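You operate a simulated robot arm through the tools that you are given. There is no shell and no other tool.

Carry out the task below with a simulated robot arm. There is one attempt and no reset: what you move stays moved.

## Task
Tidy up at the tall rack worktop. At the end: the yellow tin is on the tall rack middle shelf; the teal tin from the tall rack worktop is on the tall rack middle shelf; the white tin from the tall rack worktop is on the tall rack middle shelf; one of the steel nuts from the tall rack worktop is on the tall rack middle shelf; whatever was shut is shut again. Leave all else as you found it, and nothing knocked over.

It is judged by the outcome, as a careful person would: the job done as asked, and still so three seconds after it is handed in. It fails if anything else is knocked over, pushed out of place, dropped, spilled or broken.

## Robot
A 7-joint arm with a two-finger parallel gripper, fixed in place. Base frame: the origin is on the floor under the middle of its stand, x ahead of it, y to its left, z up; the work surface is at about z = 0.86. Units: m, degrees, N and s.
It reaches about 1.247 m from its shoulder. Its first joint turns from -132.0 to 132.0 degrees. Payload 3.91 kg.
The tool frame sits at the grasp point between the pads (the TCP): z along the fingers, y along the line on which they close. The tips reach 0.03 m beyond it. Largest opening 0.11 m; finger width 0.02, thickness 0.01; the body of the gripper, 0.048 by 0.112 m, starts 0.055 m behind the TCP.
Orientation is told as [roll, pitch, yaw] about the base's x, y, z axes, in that order, counted from this pose: with the fingers straight down and closing along the base's y, the tool's x points along the base's -x, its y along +y and its z along -z.

## Interface
- The arm moves only by the tool play_rows. Its argument "targets" is a list of rows, each an object (a shift or turn left out is 0, a gripper value left out holds the last) with "travel": the shift along the tool's x, y, z in m, a list of three; "dr": the turn, a rotation vector about the tool's x, y, z in degrees, a list of three; "hand": the closure in counts, from 0 (fully open) to 255 (shut). In form: [{"travel": [x, y, z], "dr": [rx, ry, rz], "hand": hand}, ...]. A call has 1 to 20 rows; each row is the pose to reach, as a shift and turn from the pose commanded when the call began, along the tool's axes at that moment. Each row takes 0.2 s and may step no farther than 0.05 m and 8.6 degrees from the row before; otherwise, or with a gripper value out of range, the whole call is refused. A pose out of reach is approached as far as the arm can. The call stops where the force on the tool passes 40 N (or 10 N more than at its start, if that is more) or the arm is blocked; 0.2 s more then pass. The fingers move at their own pace (about 0.108 m/s each) and stop on an object; they squeeze with about 27 N. The grip force told is the motor's: it shows also when the fingers shut on nothing. Time passes only in rows, and 0.2 s behind the last, so rows that repeat a pose let the fingers close. It gives the time, the measured TCP pose, the force on the tool (base axes), the opening and the grip force at its end, in the units of the frame above (readings bear some noise), with the torque about the TCP (base axes, N m) and any sound that the robot's microphone picked up.
- Cameras (640 x 400 px; columns grow to the right, rows downward): "scene" is fixed at [0.0551, -0.5116, 1.4192]; the picture's right is [-0.07, -1.00, 0.00], its down [-0.25, 0.02, -0.97] and it looks along [0.97, -0.06, -0.25] (base axes); focal length 214 px, centre (320, 200). "wrist" rides on the gripper at [0.072, 0.017, -0.103] in the tool frame; the picture's right is [-0.23, 0.97, 0.00], its down [-0.76, -0.18, -0.62] and it looks along [-0.61, -0.14, 0.78] (tool axes); focal length 222 px, centre (320, 200). There is no depth. A picture from a camera that has moved, and an enlarged one, comes with that camera's place and axes in the base frame and with its lens. The place of the scene camera against the robot may be out by one fixed shift of up to 0.012 m in any direction.
- camera(camera): a new picture of that camera. It takes no simulated time.
- inspect(camera, box): a new picture of the part [left, top, right, bottom] of that camera's present view, enlarged. It takes no simulated time.
- job_done(): hands the job in; it is judged then, once.

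Nothing tells you positions but the pictures and the camera data. Unless the task says otherwise, let go and move clear before handing in.

The tools are called after "Call:" as name(argument=value, ...) on one line, values as JSON. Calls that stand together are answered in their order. play_rows: Moves the arm, as the interface text tells. Its arguments: {"type":"object","properties":{"targets":{"type":"array"}},"required":["targets"]} The other tools are called the same way: camera (camera) takes a picture; inspect (camera, box) takes an enlarged picture of a part of a camera's view; job_done () hands the job in.

At the start:

```text
time_s: 0.0
ee_pos: [0.3784, -0.5458, 1.4716]
tcp_rot: [0.0, 0.0, 0.0]
ft_force: [0.0, 0.4, 0.2]
wrist_torque: [-0.03, 0.06, 0.01]
opening: 0.1101
grip_force: 0.1
```

scene: 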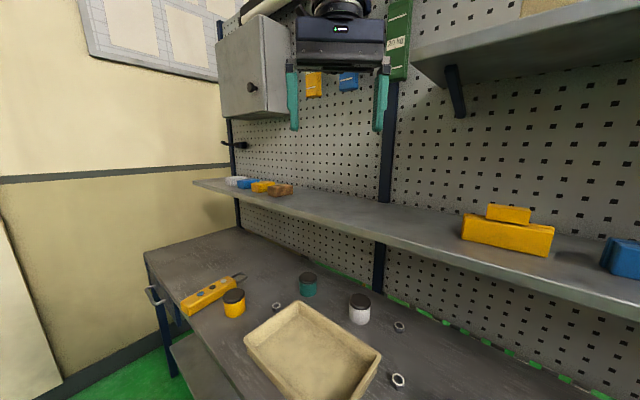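
wrist: 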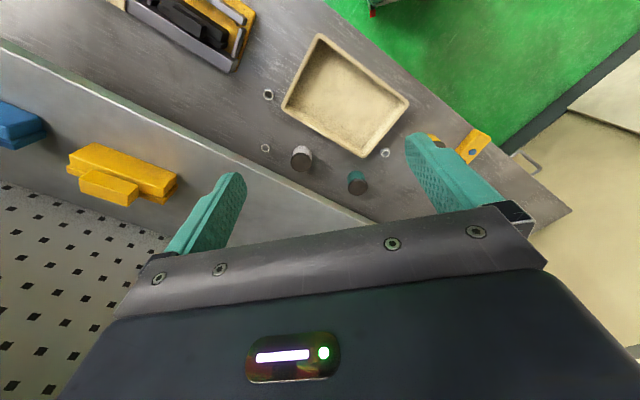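

I see the worktop with three tins (yellow, teal, white), three steel nuts, a tray and a yellow level, and above them a middle shelf running diagonally. I'll zoom in first to locate things precisely.

Call:
inspect(camera="scene", box=[140, 240, 300, 340])

Call:
inspect(camera="scene", box=[260, 240, 440, 400])

Call:
inspect(camera="scene", box=[180, 140, 400, 280])

Call:
inspect(camera="scene", box=[380, 180, 640, 340])

Call:
inspect(camera="wrist", box=[240, 0, 560, 220])

Call:
inspect(camera="scene", box=[200, 0, 460, 160])

```text
4.00 times, centred on (220, 290) of scene
camera zoom: at [0.0551, -0.5116, 1.4192], right [-0.07, -1.0, 0.0], down [-0.25, 0.02, -0.97], along [0.97, -0.06, -0.25], focal length 858 px, centre (720, -160)
```

zoom: 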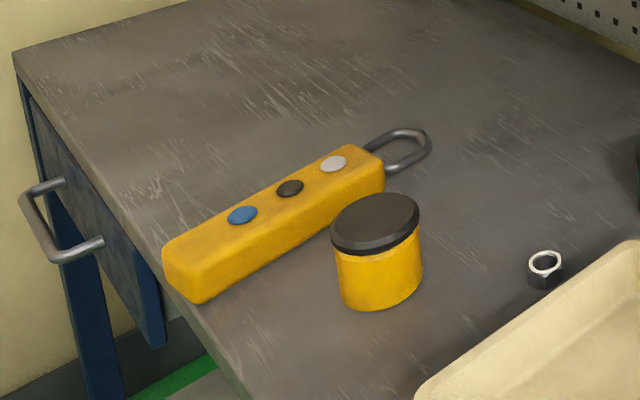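

```text
2.50 times, centred on (350, 320) of scene
camera zoom: at [0.0551, -0.5116, 1.4192], right [-0.07, -1.0, 0.0], down [-0.25, 0.02, -0.97], along [0.97, -0.06, -0.25], focal length 536 px, centre (245, -100)
```

zoom: 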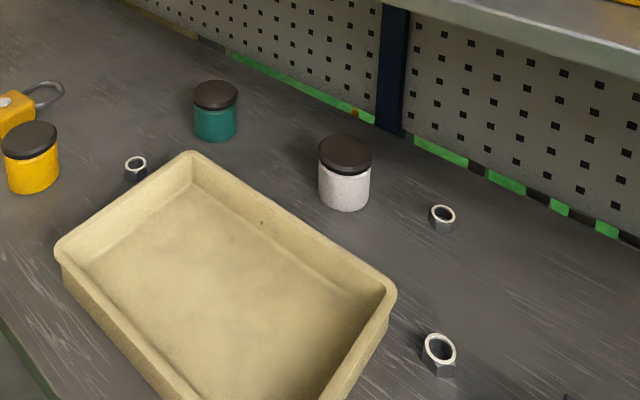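

```text
2.86 times, centred on (290, 210) of scene
camera zoom: at [0.0551, -0.5116, 1.4192], right [-0.07, -1.0, 0.0], down [-0.25, 0.02, -0.97], along [0.97, -0.06, -0.25], focal length 613 px, centre (406, 171)
```

zoom: 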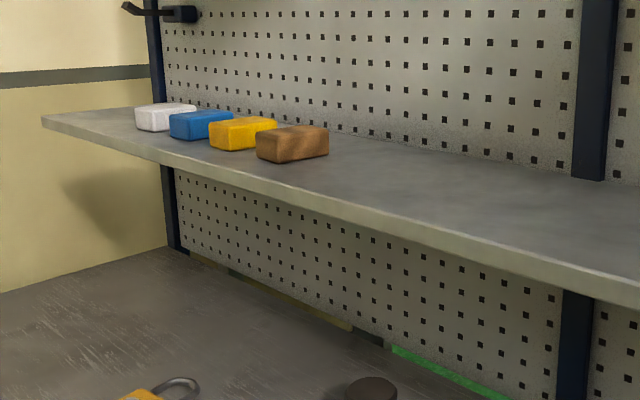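

```text
2.46 times, centred on (510, 260) of scene
camera zoom: at [0.0551, -0.5116, 1.4192], right [-0.07, -1.0, 0.0], down [-0.25, 0.02, -0.97], along [0.97, -0.06, -0.25], focal length 528 px, centre (-148, 52)
```

zoom: 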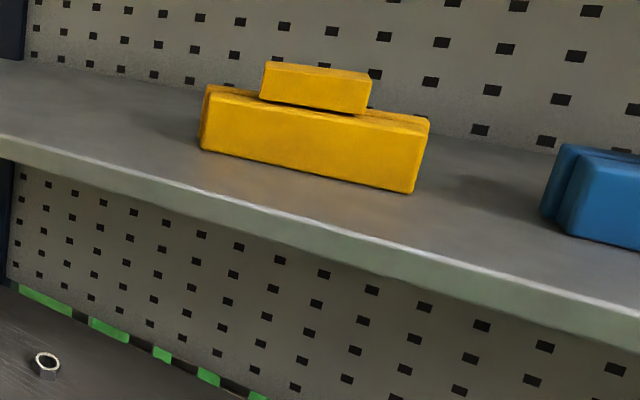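

```text
1.82 times, centred on (400, 110) of wrist
camera zoom: at [0.3046, -0.5297, 1.5741], right [0.23, 0.97, 0.0], down [0.76, -0.18, 0.62], along [0.61, -0.14, -0.78], focal length 404 px, centre (174, 364)
```

zoom: 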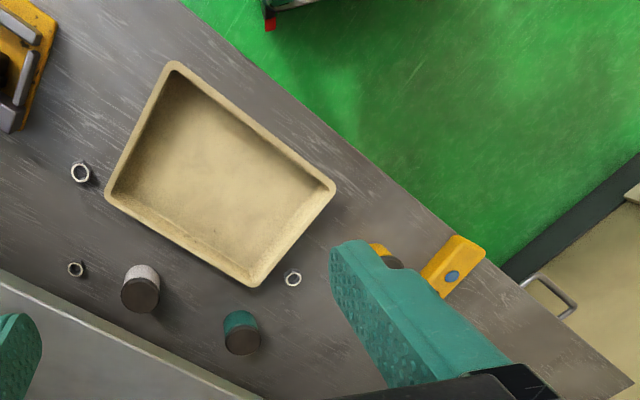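

```text
2.46 times, centred on (330, 80) of scene
camera zoom: at [0.0551, -0.5116, 1.4192], right [-0.07, -1.0, 0.0], down [-0.25, 0.02, -0.97], along [0.97, -0.06, -0.25], focal length 528 px, centre (295, 495)
```

zoom: 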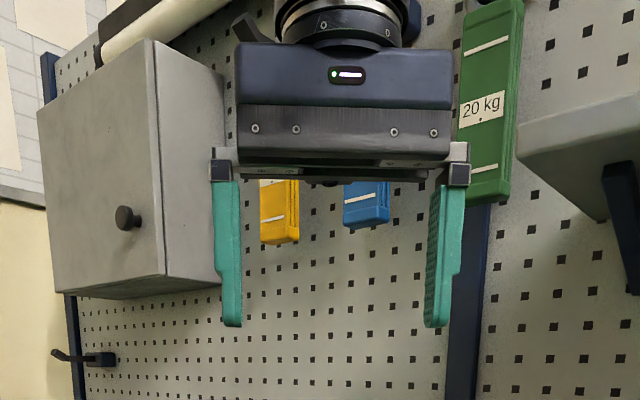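

The teal and white tins sit well under the middle shelf, whose front edge runs at roughly -45° yaw. The yellow tin stands in front of it. I'll turn the gripper to face the rack squarely and back off to the left for a better wrist-camera view.

Call:
play_rows(targets=[{"travel": [-0.006, 0.033, 0.006], "dr": [0, 0, 5.6]}, {"travel": [-0.012, 0.066, 0.012], "dr": [0, 0, 11.2]}, {"travel": [-0.018, 0.1, 0.018], "dr": [0, 0, 16.8]}, {"travel": [-0.024, 0.133, 0.024], "dr": [0, 0, 22.4]}, {"travel": [-0.03, 0.166, 0.03], "dr": [0, 0, 28]}, {"travel": [-0.036, 0.2, 0.036], "dr": [0, 0, 33.6]}, {"travel": [-0.042, 0.233, 0.042], "dr": [0, 0, 39.2]}, {"travel": [-0.048, 0.266, 0.05], "dr": [0, 0, 44.6]}, {"travel": [-0.048, 0.266, 0.05], "dr": [0, 0, 44.6]}])

Call:
camera(camera="wrist")

Call:
camera(camera="scene")

```text
time_s: 2.0
ee_pos: [0.4267, -0.2798, 1.4199]
tcp_rot: [-0.1, -0.1, -44.7]
ft_force: [0.2, -0.6, -0.3]
wrist_torque: [0.03, -0.02, 0.0]
opening: 0.1099
grip_force: 0.0
```

```text
taken
camera wrist: at [0.3865, -0.2179, 1.5233], right [0.85, 0.53, 0.0], down [0.42, -0.66, 0.62], along [0.33, -0.53, -0.78], focal length 222 px, centre (320, 200)
```

wrist: 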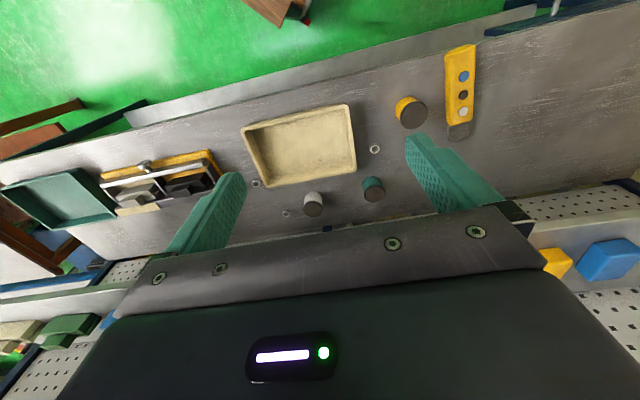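

```text
taken
```

scene: 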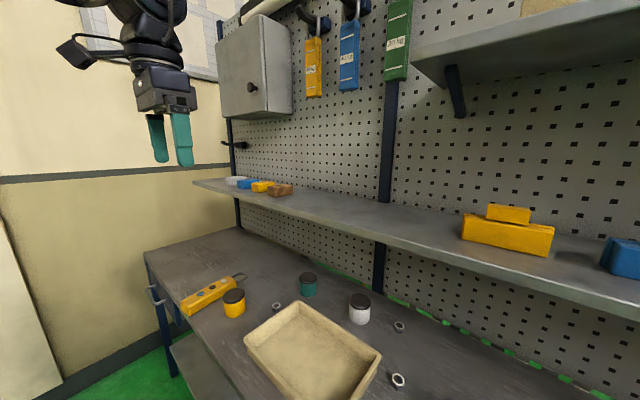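

The wrist camera is a physical box on a bracket, so I have to keep it clear of the tray when tilting. I'll zoom in to triangulate the objects.

Call:
inspect(camera="wrist", box=[220, 80, 400, 230])

Call:
inspect(camera="wrist", box=[340, 40, 500, 220])

Call:
inspect(camera="scene", box=[40, 0, 240, 180])

Call:
inspect(camera="scene", box=[200, 0, 640, 260])

```text
2.67 times, centred on (310, 155) of wrist
camera zoom: at [0.3865, -0.2179, 1.5233], right [0.85, 0.53, 0.0], down [0.42, -0.66, 0.62], along [0.33, -0.53, -0.78], focal length 592 px, centre (347, 320)
```

zoom: 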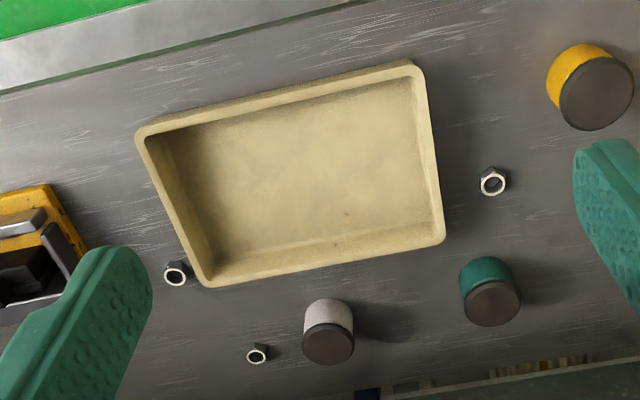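

```text
2.22 times, centred on (420, 130) of wrist
camera zoom: at [0.3865, -0.2179, 1.5233], right [0.85, 0.53, 0.0], down [0.42, -0.66, 0.62], along [0.33, -0.53, -0.78], focal length 494 px, centre (98, 356)
```

zoom: 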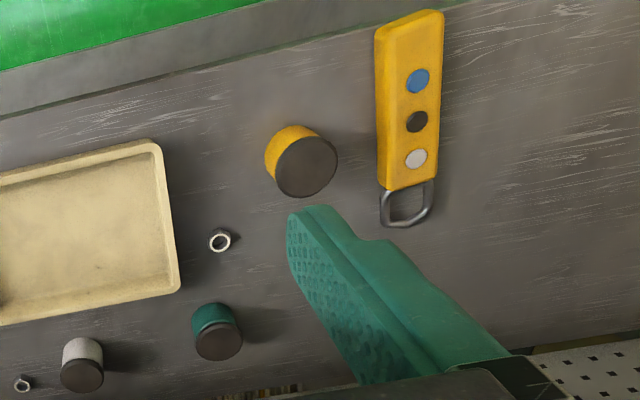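

```text
2.22 times, centred on (140, 90) of scene
camera zoom: at [0.0551, -0.5116, 1.4192], right [-0.07, -1.0, 0.0], down [-0.25, 0.02, -0.97], along [0.97, -0.06, -0.25], focal length 477 px, centre (720, 444)
```

zoom: 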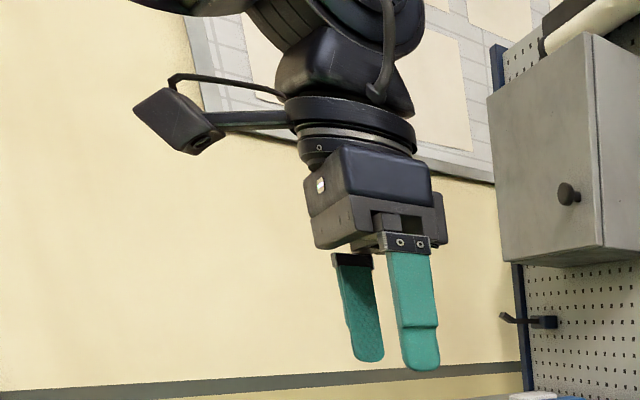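

```text
1.45 times, centred on (420, 130) of scene
camera zoom: at [0.0551, -0.5116, 1.4192], right [-0.07, -1.0, 0.0], down [-0.25, 0.02, -0.97], along [0.97, -0.06, -0.25], focal length 312 px, centre (174, 302)
```

zoom: 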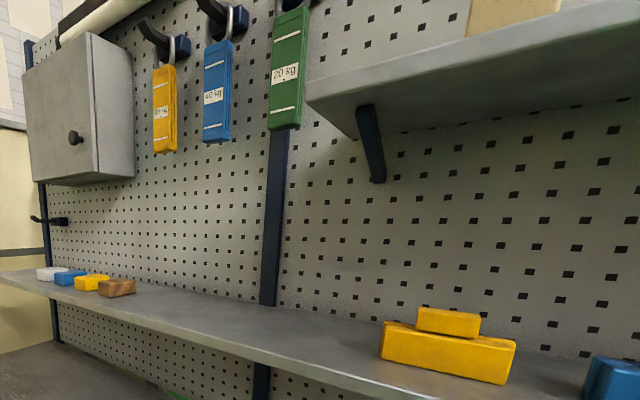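

Triangulating both cameras, with n as depth into the rack and s as distance along it, I get:

| Item | n | s | Notes |
|---|---|---|---|
| Yellow tin | 0.67 | 0.31 | in front of the shelf |
| Teal tin | 0.91 | 0.19 | under the shelf |
| White tin | 0.92 | -0.03 | under the shelf |
| Nut beside the tray | 0.77 | 0.21 | |
| Shelf front edge | 0.815 | – | top at about z = 1.23 |

I'll tilt the gripper 40° toward the rack in free space so I can reach under the shelf.

Call:
play_rows(targets=[{"dr": [0, -8, 0]}, {"dr": [0, -16, 0]}, {"dr": [0, -24, 0]}, {"dr": [0, -32, 0]}, {"dr": [0, -40, 0]}, {"dr": [0, -40, 0]}])

Call:
camera(camera="wrist")

Call:
camera(camera="scene")

```text
time_s: 3.4
ee_pos: [0.4254, -0.28, 1.4216]
tcp_rot: [-0.1, -40.0, -44.7]
ft_force: [0.7, 0.2, -0.7]
wrist_torque: [-0.01, -0.01, -0.02]
opening: 0.1102
grip_force: 0.0
```

```text
taken
camera wrist: at [0.3505, -0.1828, 1.453], right [0.81, 0.57, 0.15], down [0.0, -0.25, 0.97], along [0.59, -0.78, -0.21], focal length 222 px, centre (320, 200)
```

wrist: 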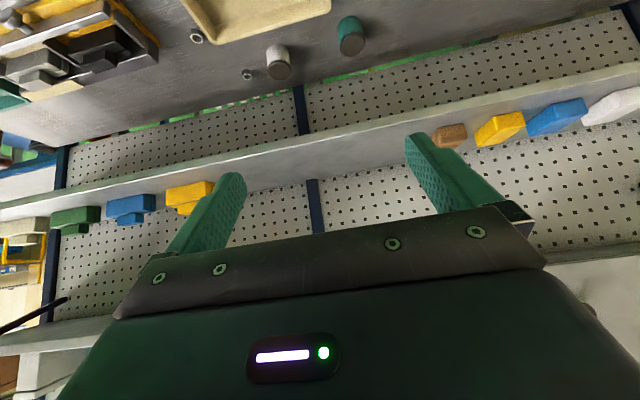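

```text
taken
```

scene: 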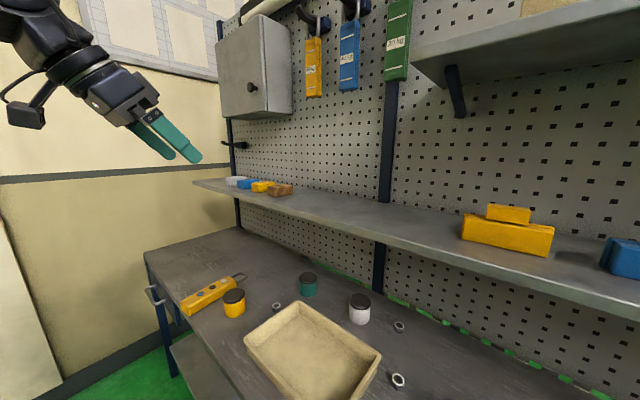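

The tilt works. I'll zoom in on the shelf from here to measure its height and the free space.

Call:
inspect(camera="wrist", box=[180, 0, 400, 220])

Call:
inspect(camera="wrist", box=[380, 40, 640, 220])

Call:
inspect(camera="scene", box=[0, 0, 240, 180])

```text
1.82 times, centred on (290, 110) of wrist
camera zoom: at [0.3505, -0.1828, 1.453], right [0.81, 0.57, 0.15], down [0.0, -0.25, 0.97], along [0.59, -0.78, -0.21], focal length 404 px, centre (374, 364)
```

zoom: 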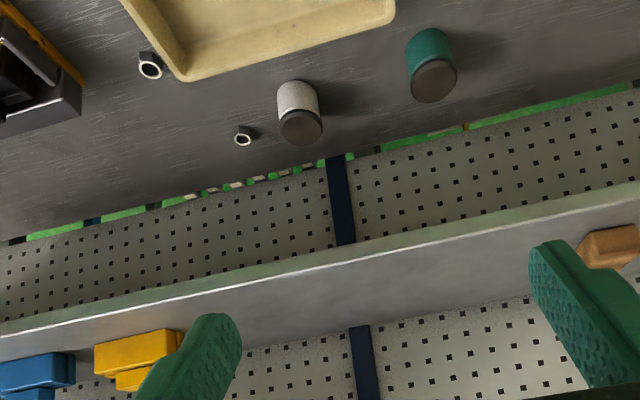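

```text
2.22 times, centred on (510, 130) of wrist
camera zoom: at [0.3505, -0.1828, 1.453], right [0.81, 0.57, 0.15], down [0.0, -0.25, 0.97], along [0.59, -0.78, -0.21], focal length 494 px, centre (-102, 356)
```

zoom: 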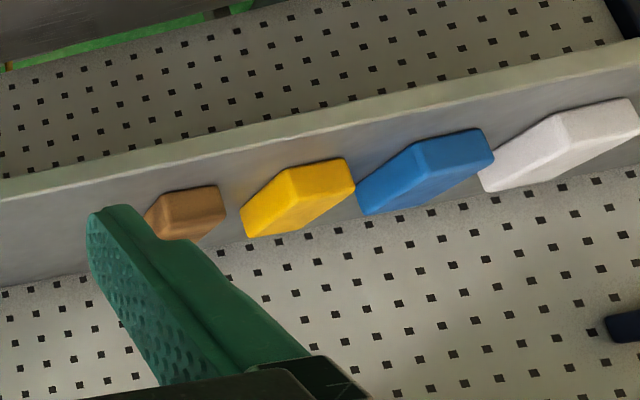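

```text
2.22 times, centred on (120, 90) of scene
camera zoom: at [0.0551, -0.5116, 1.4192], right [-0.07, -1.0, 0.0], down [-0.25, 0.02, -0.97], along [0.97, -0.06, -0.25], focal length 477 px, centre (764, 444)
```

zoom: 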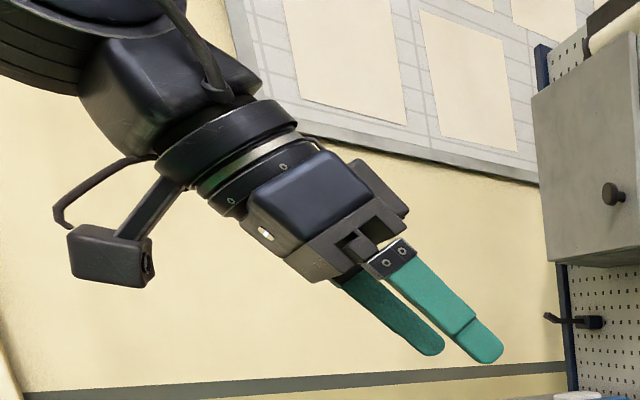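

The shelf top is at z ≈ 1.229, its underside about 1.205, and its front edge n ≈ 0.815. The space from s ≈ -0.25 to 0.31 is free. Next I'll move to a standoff before the yellow tin along the tilted approach line.

Call:
play_rows(targets=[{"travel": [0.0184, 0.0194, 0.0349]}, {"travel": [0.0368, 0.0387, 0.0699]}, {"travel": [0.0552, 0.0581, 0.1048]}, {"travel": [0.0736, 0.0775, 0.1398]}, {"travel": [0.092, 0.0969, 0.1747]}, {"travel": [0.1105, 0.1162, 0.2097]}, {"travel": [0.1289, 0.1356, 0.2446]}, {"travel": [0.1473, 0.155, 0.2796]}, {"travel": [0.1657, 0.1744, 0.3145]}, {"travel": [0.1841, 0.1937, 0.3495]}, {"travel": [0.2025, 0.2131, 0.3844]}, {"travel": [0.2025, 0.2131, 0.3844]}])

Call:
camera(camera="wrist")

Call:
camera(camera="scene")

```text
time_s: 6.0
ee_pos: [0.6447, -0.1794, 0.9967]
tcp_rot: [-0.1, -40.0, -42.9]
ft_force: [-1.0, -7.4, -0.4]
wrist_torque: [0.38, -0.05, 0.25]
opening: 0.11
grip_force: 0.0
```

```text
taken
camera wrist: at [0.5662, -0.0847, 1.0289], right [0.79, 0.59, 0.15], down [0.01, -0.25, 0.97], along [0.61, -0.76, -0.21], focal length 222 px, centre (320, 200)
```

wrist: 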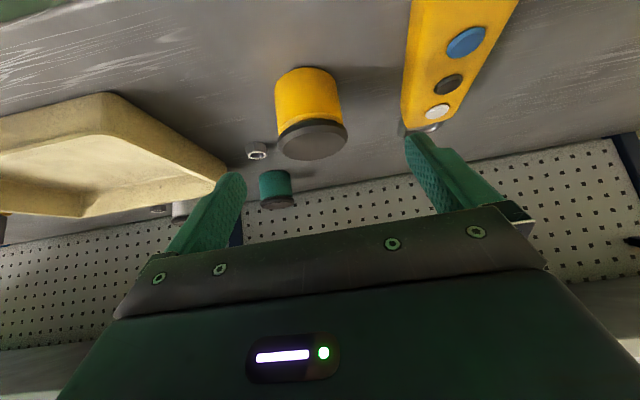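

```text
taken
```

scene: 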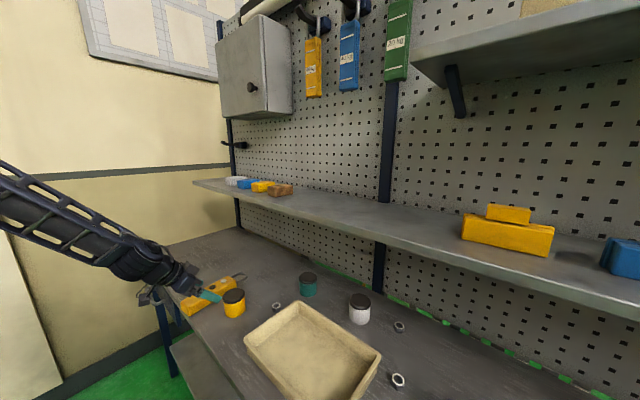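

The pose is slightly off from the commanded one, with about 7 N sideways. I'll let it settle and check for contact before going further.

Call:
play_rows(targets=[{"travel": [0, 0, 0]}, {"travel": [0, 0, 0]}])

Call:
inspect(camera="scene", box=[0, 140, 320, 340])

```text
time_s: 6.6
ee_pos: [0.6424, -0.1941, 0.9977]
tcp_rot: [0.0, -40.1, -44.7]
ft_force: [0.4, 0.0, 0.9]
wrist_torque: [-0.01, 0.0, -0.03]
opening: 0.11
grip_force: 0.1
```

```text
2.00 times, centred on (160, 240) of scene
camera zoom: at [0.0551, -0.5116, 1.4192], right [-0.07, -1.0, 0.0], down [-0.25, 0.02, -0.97], along [0.97, -0.06, -0.25], focal length 429 px, centre (640, 120)
```

zoom: 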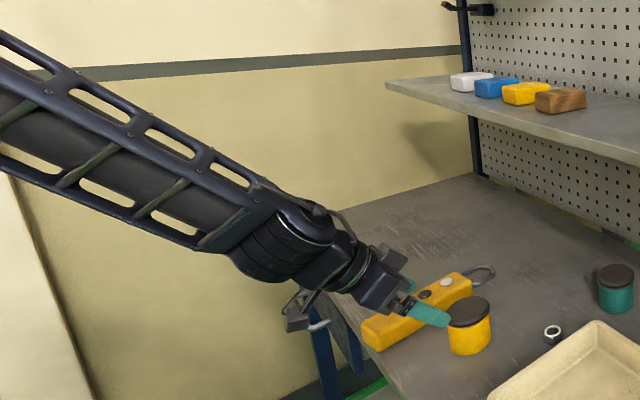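

It was only a swing from fast motion, and it has settled with no contact. I'll refine the yellow tin's position from this close view.

Call:
inspect(camera="wrist", box=[220, 40, 420, 220])

```text
2.22 times, centred on (320, 130) of wrist
camera zoom: at [0.5657, -0.0967, 1.0292], right [0.81, 0.57, 0.15], down [0.01, -0.25, 0.97], along [0.59, -0.78, -0.21], focal length 494 px, centre (320, 356)
```

zoom: 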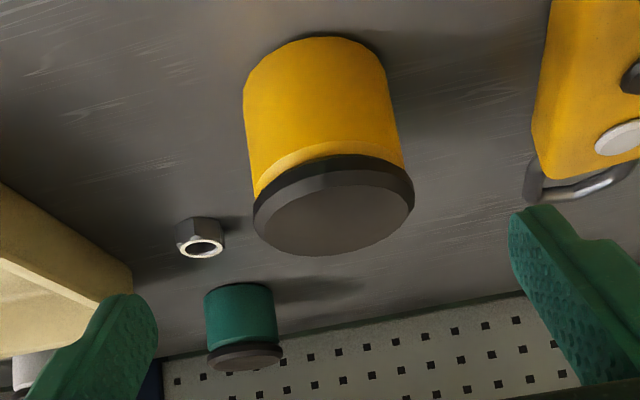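

The yellow tin is confirmed at n ≈ 0.669, s ≈ 0.315 with a lid about 70 mm across. I'll slide in slowly along the finger axis.

Call:
play_rows(targets=[{"travel": [0, 0.0, 0.02]}, {"travel": [0, 0.0, 0.04]}, {"travel": [0, 0.001, 0.06]}, {"travel": [0, 0.001, 0.08]}, {"travel": [0, 0.001, 0.1]}, {"travel": [0, 0.001, 0.11]}, {"travel": [0, 0.001, 0.12]}, {"travel": [0, 0.001, 0.12]}, {"travel": [0, 0.001, 0.12]}])

Call:
camera(camera="wrist")

Call:
inspect(camera="scene", box=[100, 220, 300, 340])

```text
time_s: 8.6
ee_pos: [0.696, -0.2456, 0.9055]
tcp_rot: [0.1, -39.9, -44.5]
ft_force: [-0.2, -0.2, 0.4]
wrist_torque: [-0.03, 0.02, 0.0]
opening: 0.1101
grip_force: 0.1
```

```text
taken
camera wrist: at [0.6206, -0.148, 0.9373], right [0.81, 0.57, 0.15], down [0.01, -0.26, 0.97], along [0.59, -0.78, -0.21], focal length 222 px, centre (320, 200)
```

wrist: 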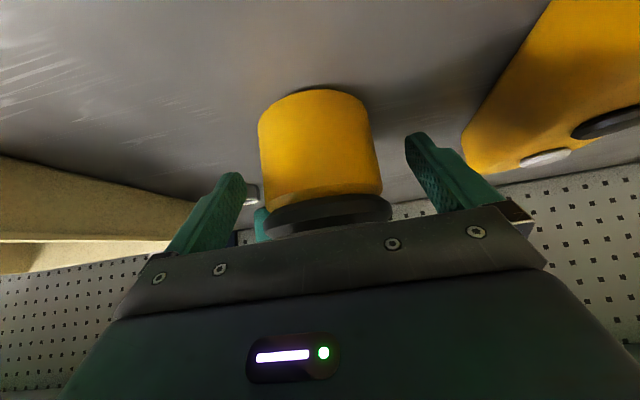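

```text
3.20 times, centred on (200, 280) of scene
camera zoom: at [0.0551, -0.5116, 1.4192], right [-0.07, -1.0, 0.0], down [-0.25, 0.02, -0.97], along [0.97, -0.06, -0.25], focal length 686 px, centre (704, -56)
```

zoom: 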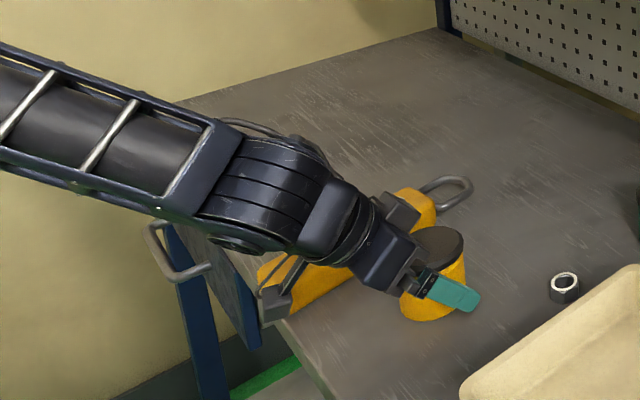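

The fingers straddle the yellow tin without touching it, so I'll close on it.

Call:
play_rows(targets=[{"hand": 255}, {"hand": 255}, {"hand": 255}, {"hand": 255}, {"hand": 255}])

Call:
camera(camera="wrist")

```text
time_s: 9.8
ee_pos: [0.6968, -0.2454, 0.9058]
tcp_rot: [0.0, -40.1, -44.5]
ft_force: [1.4, 1.6, 2.2]
wrist_torque: [0.17, -0.12, -0.02]
opening: 0.07
grip_force: 26.8
```

```text
taken
camera wrist: at [0.6206, -0.148, 0.9374], right [0.81, 0.57, 0.15], down [0.01, -0.25, 0.97], along [0.59, -0.78, -0.21], focal length 222 px, centre (320, 200)
```

wrist: 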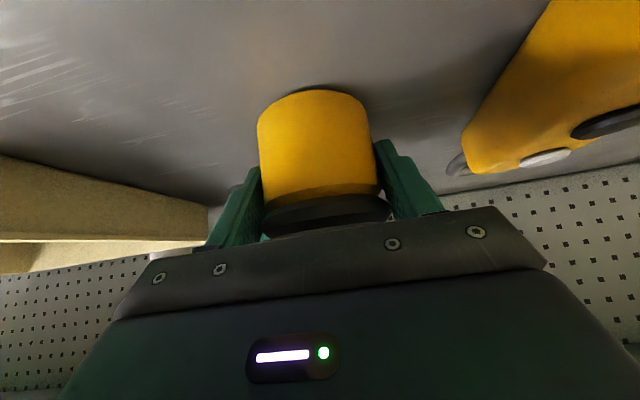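

The grip holds at 70 mm with 26.8 N. I'll lift 6 cm slowly and check that the whole tin follows.

Call:
play_rows(targets=[{"travel": [-0.0064, 0, -0.0077], "hand": 255}, {"travel": [-0.0161, 0, -0.0192], "hand": 255}, {"travel": [-0.0257, 0, -0.0306], "hand": 255}, {"travel": [-0.0386, 0, -0.046], "hand": 255}, {"travel": [-0.0386, 0, -0.046], "hand": 255}])

Call:
camera(camera="wrist")

Call:
inspect(camera="scene", box=[100, 200, 300, 340])

```text
time_s: 11.0
ee_pos: [0.697, -0.2453, 0.9657]
tcp_rot: [0.0, -40.0, -44.6]
ft_force: [0.8, -0.5, -3.6]
wrist_torque: [0.0, 0.03, -0.02]
opening: 0.0693
grip_force: 27.0
```

```text
taken
camera wrist: at [0.6214, -0.1485, 0.9976], right [0.81, 0.57, 0.15], down [0.01, -0.25, 0.97], along [0.59, -0.78, -0.21], focal length 222 px, centre (320, 200)
```

wrist: 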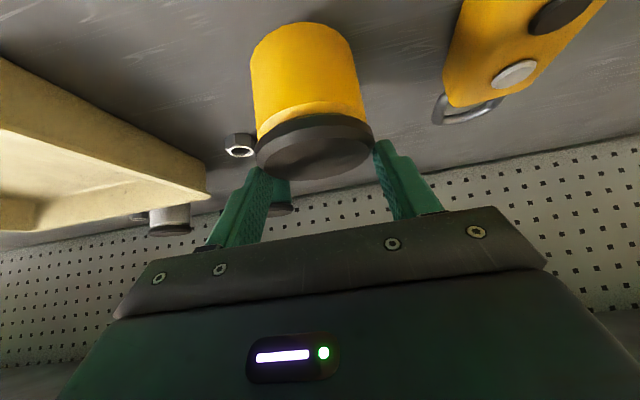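

```text
2.86 times, centred on (200, 270) of scene
camera zoom: at [0.0551, -0.5116, 1.4192], right [-0.07, -1.0, 0.0], down [-0.25, 0.02, -0.97], along [0.97, -0.06, -0.25], focal length 613 px, centre (663, 0)
```

zoom: 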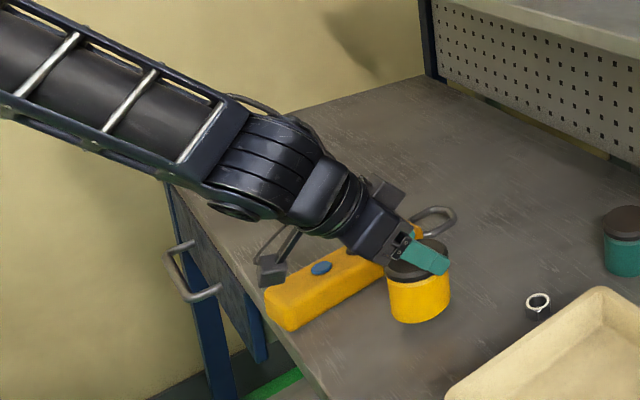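

The lid slipped in the pads: the gripper rose 6 cm but the tin only about 2 cm. The pads were catching just the lid's rim, so I'll lower it back onto the worktop gently and re-grip at a better height.

Call:
play_rows(targets=[{"travel": [0.0032, 0, 0.0038], "hand": 255}, {"travel": [0.0064, 0, 0.0077], "hand": 255}, {"travel": [0.0096, 0, 0.0115], "hand": 255}, {"travel": [0.0116, 0, 0.0138], "hand": 255}, {"travel": [0.0116, 0, 0.0138], "hand": 255}])

Call:
inspect(camera="wrist", box=[200, 0, 440, 220])

Call:
inspect(camera="scene", box=[190, 260, 280, 330])

```text
time_s: 12.2
ee_pos: [0.6968, -0.2461, 0.9468]
tcp_rot: [0.1, -40.1, -44.8]
ft_force: [-1.8, 1.4, 9.1]
wrist_torque: [0.35, -0.13, 0.03]
opening: 0.0694
grip_force: 27.1
```

```text
1.82 times, centred on (320, 110) of wrist
camera zoom: at [0.621, -0.1492, 0.9789], right [0.81, 0.57, 0.15], down [0.0, -0.25, 0.97], along [0.59, -0.78, -0.21], focal length 404 px, centre (320, 364)
```

zoom: 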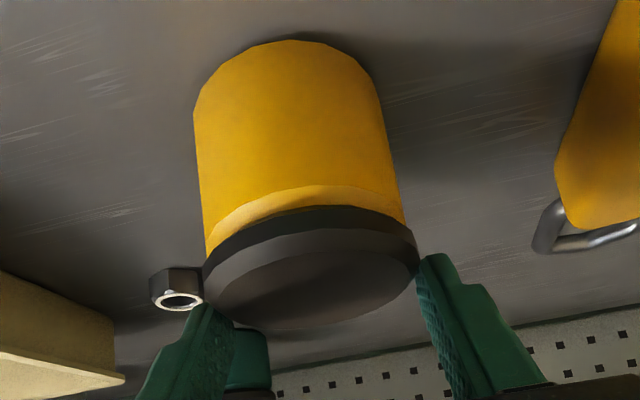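

```text
5.71 times, centred on (235, 295) of scene
camera zoom: at [0.0551, -0.5116, 1.4192], right [-0.07, -1.0, 0.0], down [-0.25, 0.02, -0.97], along [0.97, -0.06, -0.25], focal length 1226 px, centre (806, -343)
```

zoom: 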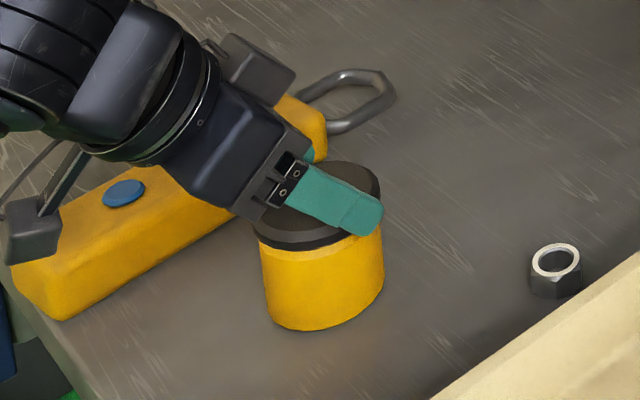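

The tin is standing on the worktop again. I'll open the fingers and look at its position before re-gripping.

Call:
play_rows(targets=[{"hand": 60}, {"hand": 0}, {"hand": 0}, {"hand": 0}])

Call:
inspect(camera="wrist", box=[200, 0, 440, 220])

Call:
inspect(camera="scene", box=[190, 260, 280, 330])

```text
time_s: 13.2
ee_pos: [0.698, -0.2462, 0.9468]
tcp_rot: [0.1, -40.0, -44.5]
ft_force: [0.2, -0.2, -0.1]
wrist_torque: [0.01, 0.03, 0.0]
opening: 0.1099
grip_force: 0.0
```

```text
1.82 times, centred on (320, 110) of wrist
camera zoom: at [0.621, -0.149, 0.9785], right [0.81, 0.57, 0.15], down [0.01, -0.25, 0.97], along [0.59, -0.78, -0.21], focal length 404 px, centre (320, 364)
```

zoom: 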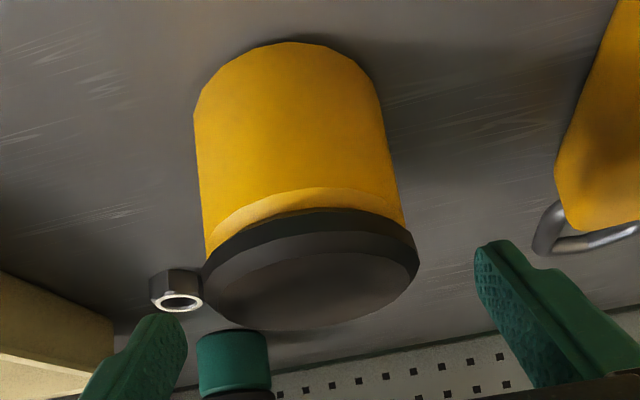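

```text
5.71 times, centred on (235, 295) of scene
camera zoom: at [0.0551, -0.5116, 1.4192], right [-0.07, -1.0, 0.0], down [-0.25, 0.02, -0.97], along [0.97, -0.06, -0.25], focal length 1226 px, centre (806, -343)
```

zoom: 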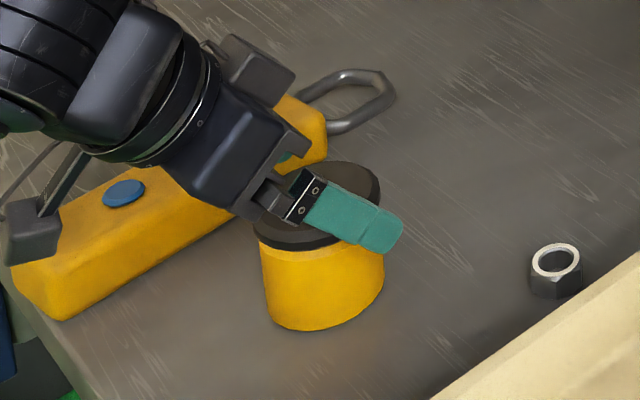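

The tin is upright at n ≈ 0.667 with its lid top at about z = 0.926. I'll lower so the lid band sits mid-pad, close, then lift in small increments.

Call:
play_rows(targets=[{"travel": [0.0076, 0, 0.008], "hand": 0}, {"travel": [0.0152, -0.0005, 0.016], "hand": 0}, {"travel": [0.0227, -0.001, 0.024], "hand": 0}, {"travel": [0.0227, -0.001, 0.024], "hand": 0}, {"travel": [0.0227, -0.001, 0.024], "hand": 255}, {"travel": [0.0227, -0.001, 0.024], "hand": 255}, {"travel": [0.0227, -0.001, 0.024], "hand": 255}, {"travel": [0.0227, -0.001, 0.024], "hand": 255}, {"travel": [0.0227, -0.001, 0.024], "hand": 255}, {"travel": [0.0195, -0.001, 0.0202], "hand": 255}, {"travel": [0.0163, -0.001, 0.0163], "hand": 255}, {"travel": [0.0163, -0.001, 0.0163], "hand": 255}])

Call:
inspect(camera="wrist", box=[200, 0, 440, 220])

Call:
inspect(camera="scene", box=[190, 260, 280, 330])

```text
time_s: 15.8
ee_pos: [0.6953, -0.2464, 0.924]
tcp_rot: [-0.1, -39.9, -44.7]
ft_force: [0.2, -0.3, -3.5]
wrist_torque: [0.0, 0.03, 0.01]
opening: 0.0694
grip_force: 26.6
```

```text
1.82 times, centred on (320, 110) of wrist
camera zoom: at [0.6193, -0.1487, 0.956], right [0.81, 0.57, 0.15], down [0.01, -0.26, 0.97], along [0.59, -0.78, -0.21], focal length 404 px, centre (320, 364)
```

zoom: 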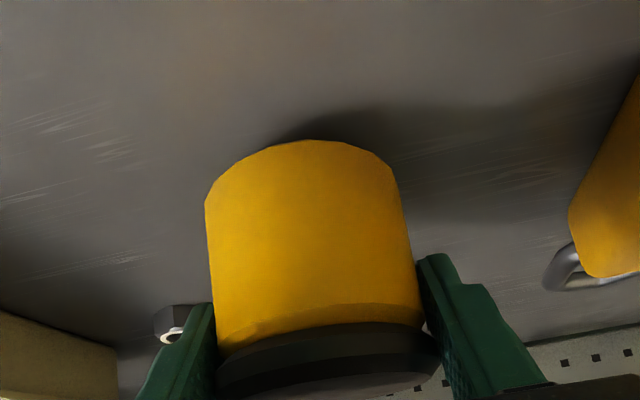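

```text
5.71 times, centred on (235, 295) of scene
camera zoom: at [0.0551, -0.5116, 1.4192], right [-0.07, -1.0, 0.0], down [-0.25, 0.02, -0.97], along [0.97, -0.06, -0.25], focal length 1226 px, centre (806, -343)
```

zoom: 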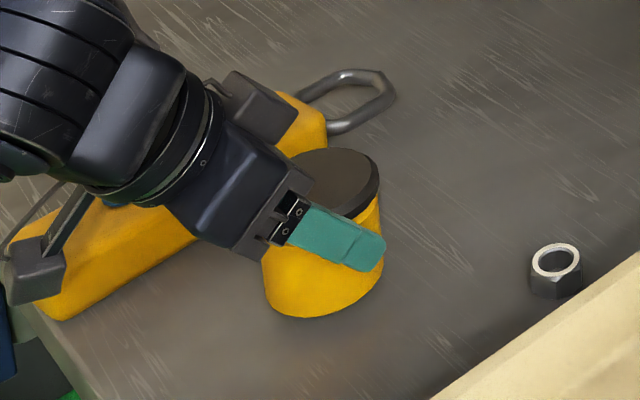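

The grip holds this time: the tin has lifted about 1 cm with a 3.5 N load. I'll continue lifting in small steps and check for slip.

Call:
play_rows(targets=[{"travel": [-0.0064, 0, -0.0077], "hand": 255}, {"travel": [-0.0129, 0, -0.0153], "hand": 255}, {"travel": [-0.0193, 0, -0.023], "hand": 255}, {"travel": [-0.0257, 0, -0.0306], "hand": 255}, {"travel": [-0.0257, 0, -0.0306], "hand": 255}, {"travel": [-0.0257, 0, -0.0306], "hand": 255}])

Call:
inspect(camera="wrist", box=[200, 0, 440, 220])

Call:
inspect(camera="scene", box=[190, 260, 280, 330])

```text
time_s: 17.2
ee_pos: [0.6947, -0.245, 0.963]
tcp_rot: [0.0, -40.0, -44.7]
ft_force: [-0.6, -0.1, -2.5]
wrist_torque: [0.01, -0.02, 0.0]
opening: 0.0695
grip_force: 27.2
```

```text
1.82 times, centred on (320, 110) of wrist
camera zoom: at [0.6196, -0.1485, 0.9951], right [0.81, 0.57, 0.15], down [0.01, -0.26, 0.97], along [0.59, -0.78, -0.21], focal length 404 px, centre (320, 364)
```

zoom: 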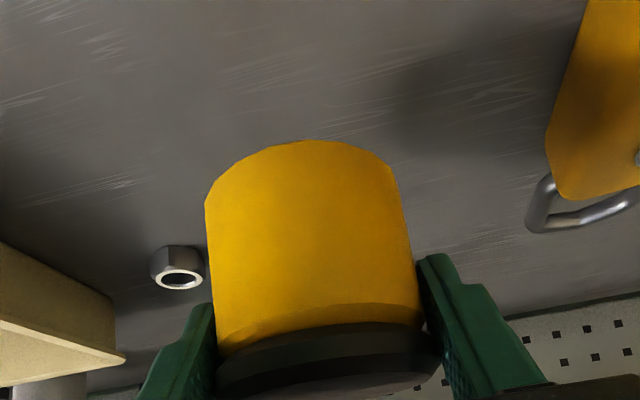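

```text
5.71 times, centred on (235, 295) of scene
camera zoom: at [0.0551, -0.5116, 1.4192], right [-0.07, -1.0, 0.0], down [-0.25, 0.02, -0.97], along [0.97, -0.06, -0.25], focal length 1226 px, centre (806, -343)
```

zoom: 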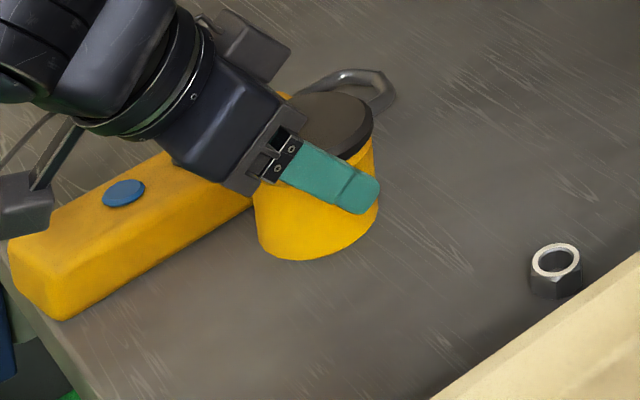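

The tin is solidly held now, and its place in the gripper view did not change during the lift. I'll raise it straight up in front of the shelf at moderate speed.

Call:
play_rows(targets=[{"travel": [-0.0077, 0, -0.0092], "hand": 255}, {"travel": [-0.0231, 0, -0.0276], "hand": 255}, {"travel": [-0.0411, 0, -0.049], "hand": 255}, {"travel": [-0.0617, 0, -0.0735], "hand": 255}, {"travel": [-0.0822, 0, -0.098], "hand": 255}, {"travel": [-0.1028, 0, -0.1226], "hand": 255}, {"travel": [-0.1234, 0, -0.1471], "hand": 255}, {"travel": [-0.1439, 0, -0.1716], "hand": 255}, {"travel": [-0.1645, 0, -0.1961], "hand": 255}, {"travel": [-0.185, 0, -0.2206], "hand": 255}, {"travel": [-0.2056, 0, -0.2451], "hand": 255}, {"travel": [-0.2236, 0, -0.2666], "hand": 255}, {"travel": [-0.239, 0, -0.285], "hand": 255}, {"travel": [-0.2493, 0, -0.2972], "hand": 255}, {"travel": [-0.257, 0, -0.3064], "hand": 255}, {"travel": [-0.257, 0, -0.3064], "hand": 255}, {"travel": [-0.257, 0, -0.3064], "hand": 255}])

Call:
camera(camera="wrist")

Call:
camera(camera="scene")

```text
time_s: 20.8
ee_pos: [0.6937, -0.2445, 1.3639]
tcp_rot: [0.0, -40.0, -44.5]
ft_force: [-0.9, 0.3, -3.0]
wrist_torque: [0.03, -0.01, -0.02]
opening: 0.0694
grip_force: 27.1
```

```text
taken
camera wrist: at [0.619, -0.1478, 1.3951], right [0.81, 0.57, 0.15], down [0.01, -0.26, 0.97], along [0.59, -0.78, -0.21], focal length 222 px, centre (320, 200)
```

wrist: 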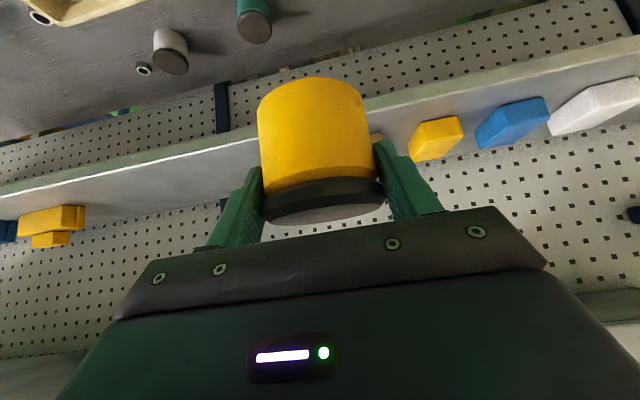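

```text
taken
```

scene: 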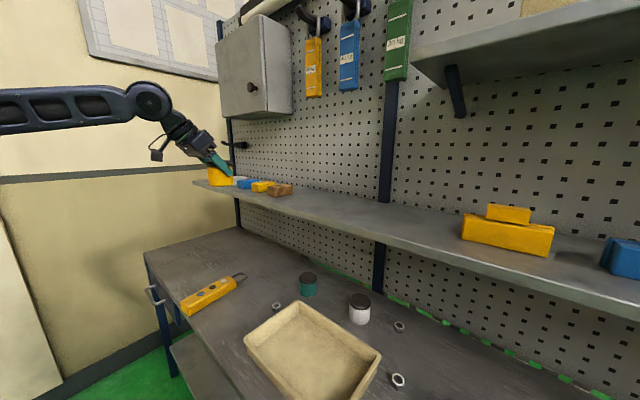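

The tin is steady and above shelf height. I'll move it over the shelf to n ≈ 0.93, s ≈ 0.215, right of the brown block.

Call:
play_rows(targets=[{"travel": [-0.0071, -0.004, 0.008], "hand": 255}, {"travel": [-0.0213, -0.0119, 0.0241], "hand": 255}, {"travel": [-0.039, -0.0218, 0.0442], "hand": 255}, {"travel": [-0.0585, -0.0327, 0.0663], "hand": 255}, {"travel": [-0.078, -0.0436, 0.0884], "hand": 255}, {"travel": [-0.0975, -0.0545, 0.1106], "hand": 255}, {"travel": [-0.117, -0.0653, 0.1327], "hand": 255}, {"travel": [-0.1365, -0.0762, 0.1548], "hand": 255}, {"travel": [-0.1543, -0.0861, 0.1749], "hand": 255}, {"travel": [-0.1667, -0.0931, 0.1889], "hand": 255}, {"travel": [-0.1738, -0.097, 0.197], "hand": 255}, {"travel": [-0.1773, -0.099, 0.201], "hand": 255}, {"travel": [-0.1773, -0.099, 0.201], "hand": 255}, {"travel": [-0.1773, -0.099, 0.201], "hand": 255}])

Call:
camera(camera="wrist")

Call:
inspect(camera="scene", box=[180, 100, 400, 240])

```text
time_s: 23.8
ee_pos: [0.732, -0.4142, 1.341]
tcp_rot: [0.1, -39.9, -44.6]
ft_force: [0.2, 0.2, -3.4]
wrist_torque: [0.02, 0.04, -0.02]
opening: 0.0695
grip_force: 27.1
out of reach, approached as far as the arm can: row 7, 8, 9, 10, 11, 12, 13, 14
```

```text
taken
camera wrist: at [0.657, -0.3167, 1.3735], right [0.81, 0.57, 0.15], down [0.01, -0.25, 0.97], along [0.59, -0.78, -0.21], focal length 222 px, centre (320, 200)
```

wrist: 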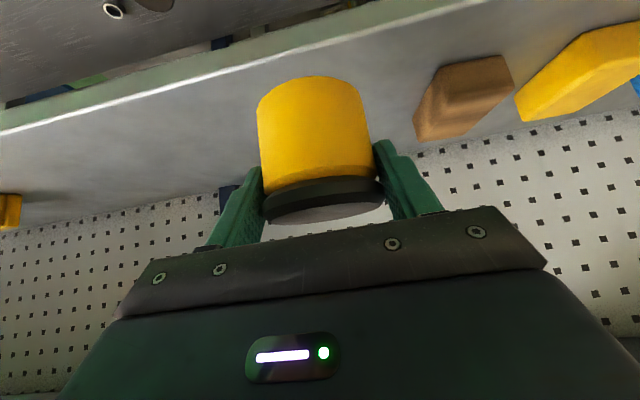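

```text
2.86 times, centred on (290, 170) of scene
camera zoom: at [0.0551, -0.5116, 1.4192], right [-0.07, -1.0, 0.0], down [-0.25, 0.02, -0.97], along [0.97, -0.06, -0.25], focal length 613 px, centre (406, 286)
```

zoom: 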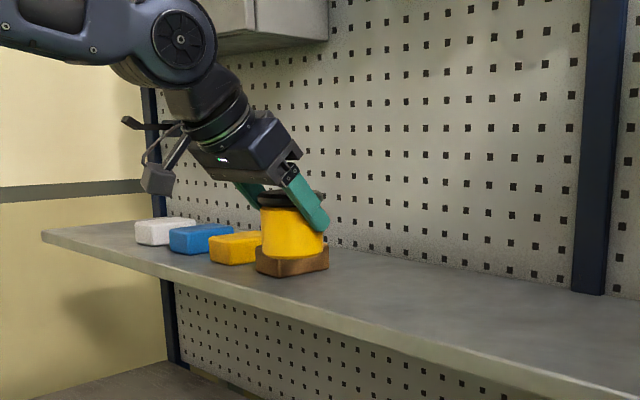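

With the 40° tilt the arm hits its reach limit at n ≈ 0.81 at this height and offset. I'll back out and move nearer the arm's centre line (s ≈ 0.12), where it can reach deeper, and see how the commanded pose is tracked.

Call:
play_rows(targets=[{"travel": [0.01, -0.01, -0.0084], "hand": 255}, {"travel": [0.0299, -0.03, -0.0251], "hand": 255}, {"travel": [0.0498, -0.05, -0.0418], "hand": 255}, {"travel": [0.0697, -0.07, -0.0585], "hand": 255}, {"travel": [0.0896, -0.09, -0.0752], "hand": 255}, {"travel": [0.0996, -0.1, -0.0836], "hand": 255}, {"travel": [0.0996, -0.1, -0.0836], "hand": 255}, {"travel": [0.0996, -0.1, -0.0836], "hand": 255}])

```text
time_s: 25.6
ee_pos: [0.5705, -0.393, 1.3392]
tcp_rot: [-0.1, -39.9, -44.6]
ft_force: [0.6, 0.0, -3.6]
wrist_torque: [0.01, -0.01, 0.0]
opening: 0.0694
grip_force: 27.4
```

The commanded pose clips to the actual one, which is good. I'm now at n ≈ 0.68, s ≈ 0.12 and will advance over the shelf a little lower.

Call:
play_rows(targets=[{"travel": [-0.0062, 0, 0.0076], "hand": 255}, {"travel": [-0.0187, 0, 0.0228], "hand": 255}, {"travel": [-0.0349, 0, 0.0425], "hand": 255}, {"travel": [-0.0524, 0, 0.0637], "hand": 255}, {"travel": [-0.0698, -0.001, 0.085], "hand": 255}, {"travel": [-0.0873, -0.001, 0.1062], "hand": 255}, {"travel": [-0.1035, -0.002, 0.1259], "hand": 255}, {"travel": [-0.116, -0.002, 0.1411], "hand": 255}, {"travel": [-0.1222, -0.002, 0.1487], "hand": 255}, {"travel": [-0.1247, -0.002, 0.1517], "hand": 255}, {"travel": [-0.1247, -0.002, 0.1517], "hand": 255}, {"travel": [-0.1247, -0.002, 0.1517], "hand": 255}])

Call:
camera(camera="wrist")

Call:
inspect(camera="scene", box=[200, 100, 420, 240])

```text
time_s: 28.2
ee_pos: [0.6617, -0.4842, 1.3155]
tcp_rot: [0.0, -40.0, -44.7]
ft_force: [1.0, 0.2, -3.1]
wrist_torque: [0.0, 0.03, 0.01]
opening: 0.0695
grip_force: 26.7
out of reach, approached as far as the arm can: row 6, 7, 8, 9, 10, 11, 12
```

```text
taken
camera wrist: at [0.5865, -0.3877, 1.3478], right [0.81, 0.57, 0.15], down [0.01, -0.25, 0.97], along [0.59, -0.78, -0.21], focal length 222 px, centre (320, 200)
```

wrist: 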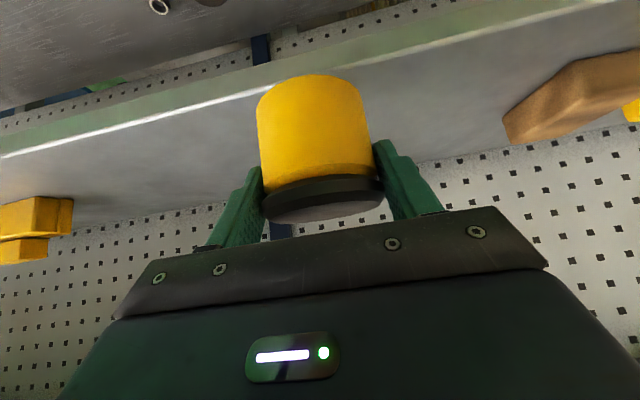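

```text
2.86 times, centred on (310, 170) of scene
camera zoom: at [0.0551, -0.5116, 1.4192], right [-0.07, -1.0, 0.0], down [-0.25, 0.02, -0.97], along [0.97, -0.06, -0.25], focal length 613 px, centre (349, 286)
```

zoom: 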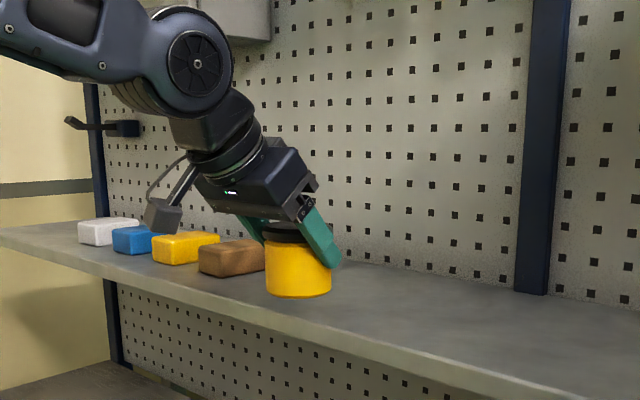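

The limit shows up at n ≈ 0.81 again, so it isn't simple radial reach. I'll look at the whole arm posture to understand it.

Call:
camera(camera="scene")

Call:
inspect(camera="scene", box=[0, 20, 320, 220])

```text
taken
```

scene: 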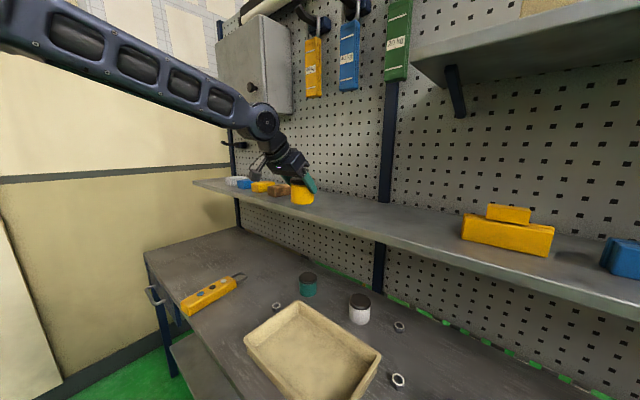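

```text
2.00 times, centred on (160, 120) of scene
camera zoom: at [0.0551, -0.5116, 1.4192], right [-0.07, -1.0, 0.0], down [-0.25, 0.02, -0.97], along [0.97, -0.06, -0.25], focal length 429 px, centre (640, 360)
```

zoom: 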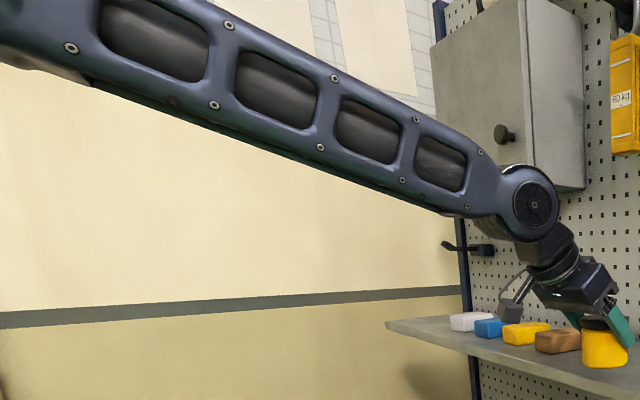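

The arm isn't stretched, with its elbow well bent, yet it stops at n ≈ 0.81. I'll probe whether the limit depends on height by going up 5 cm and then forward 4 cm over the clear shelf.

Call:
play_rows(targets=[{"travel": [-0.0107, 0, -0.0128], "hand": 255}, {"travel": [-0.0215, 0, -0.0255], "hand": 255}, {"travel": [-0.0322, 0, -0.0383], "hand": 255}, {"travel": [-0.0399, 0, -0.0319], "hand": 255}, {"travel": [-0.0475, 0, -0.0254], "hand": 255}, {"travel": [-0.0552, 0, -0.019], "hand": 255}, {"travel": [-0.0628, 0, -0.0126], "hand": 255}, {"travel": [-0.0628, 0, -0.0126], "hand": 255}])

```text
time_s: 30.0
ee_pos: [0.6656, -0.4935, 1.3662]
tcp_rot: [0.0, -40.1, -44.6]
ft_force: [-0.2, -0.6, -4.4]
wrist_torque: [0.02, 0.04, 0.01]
opening: 0.0695
grip_force: 27.1
out of reach, approached as far as the arm can: row 5, 6, 7, 8
```

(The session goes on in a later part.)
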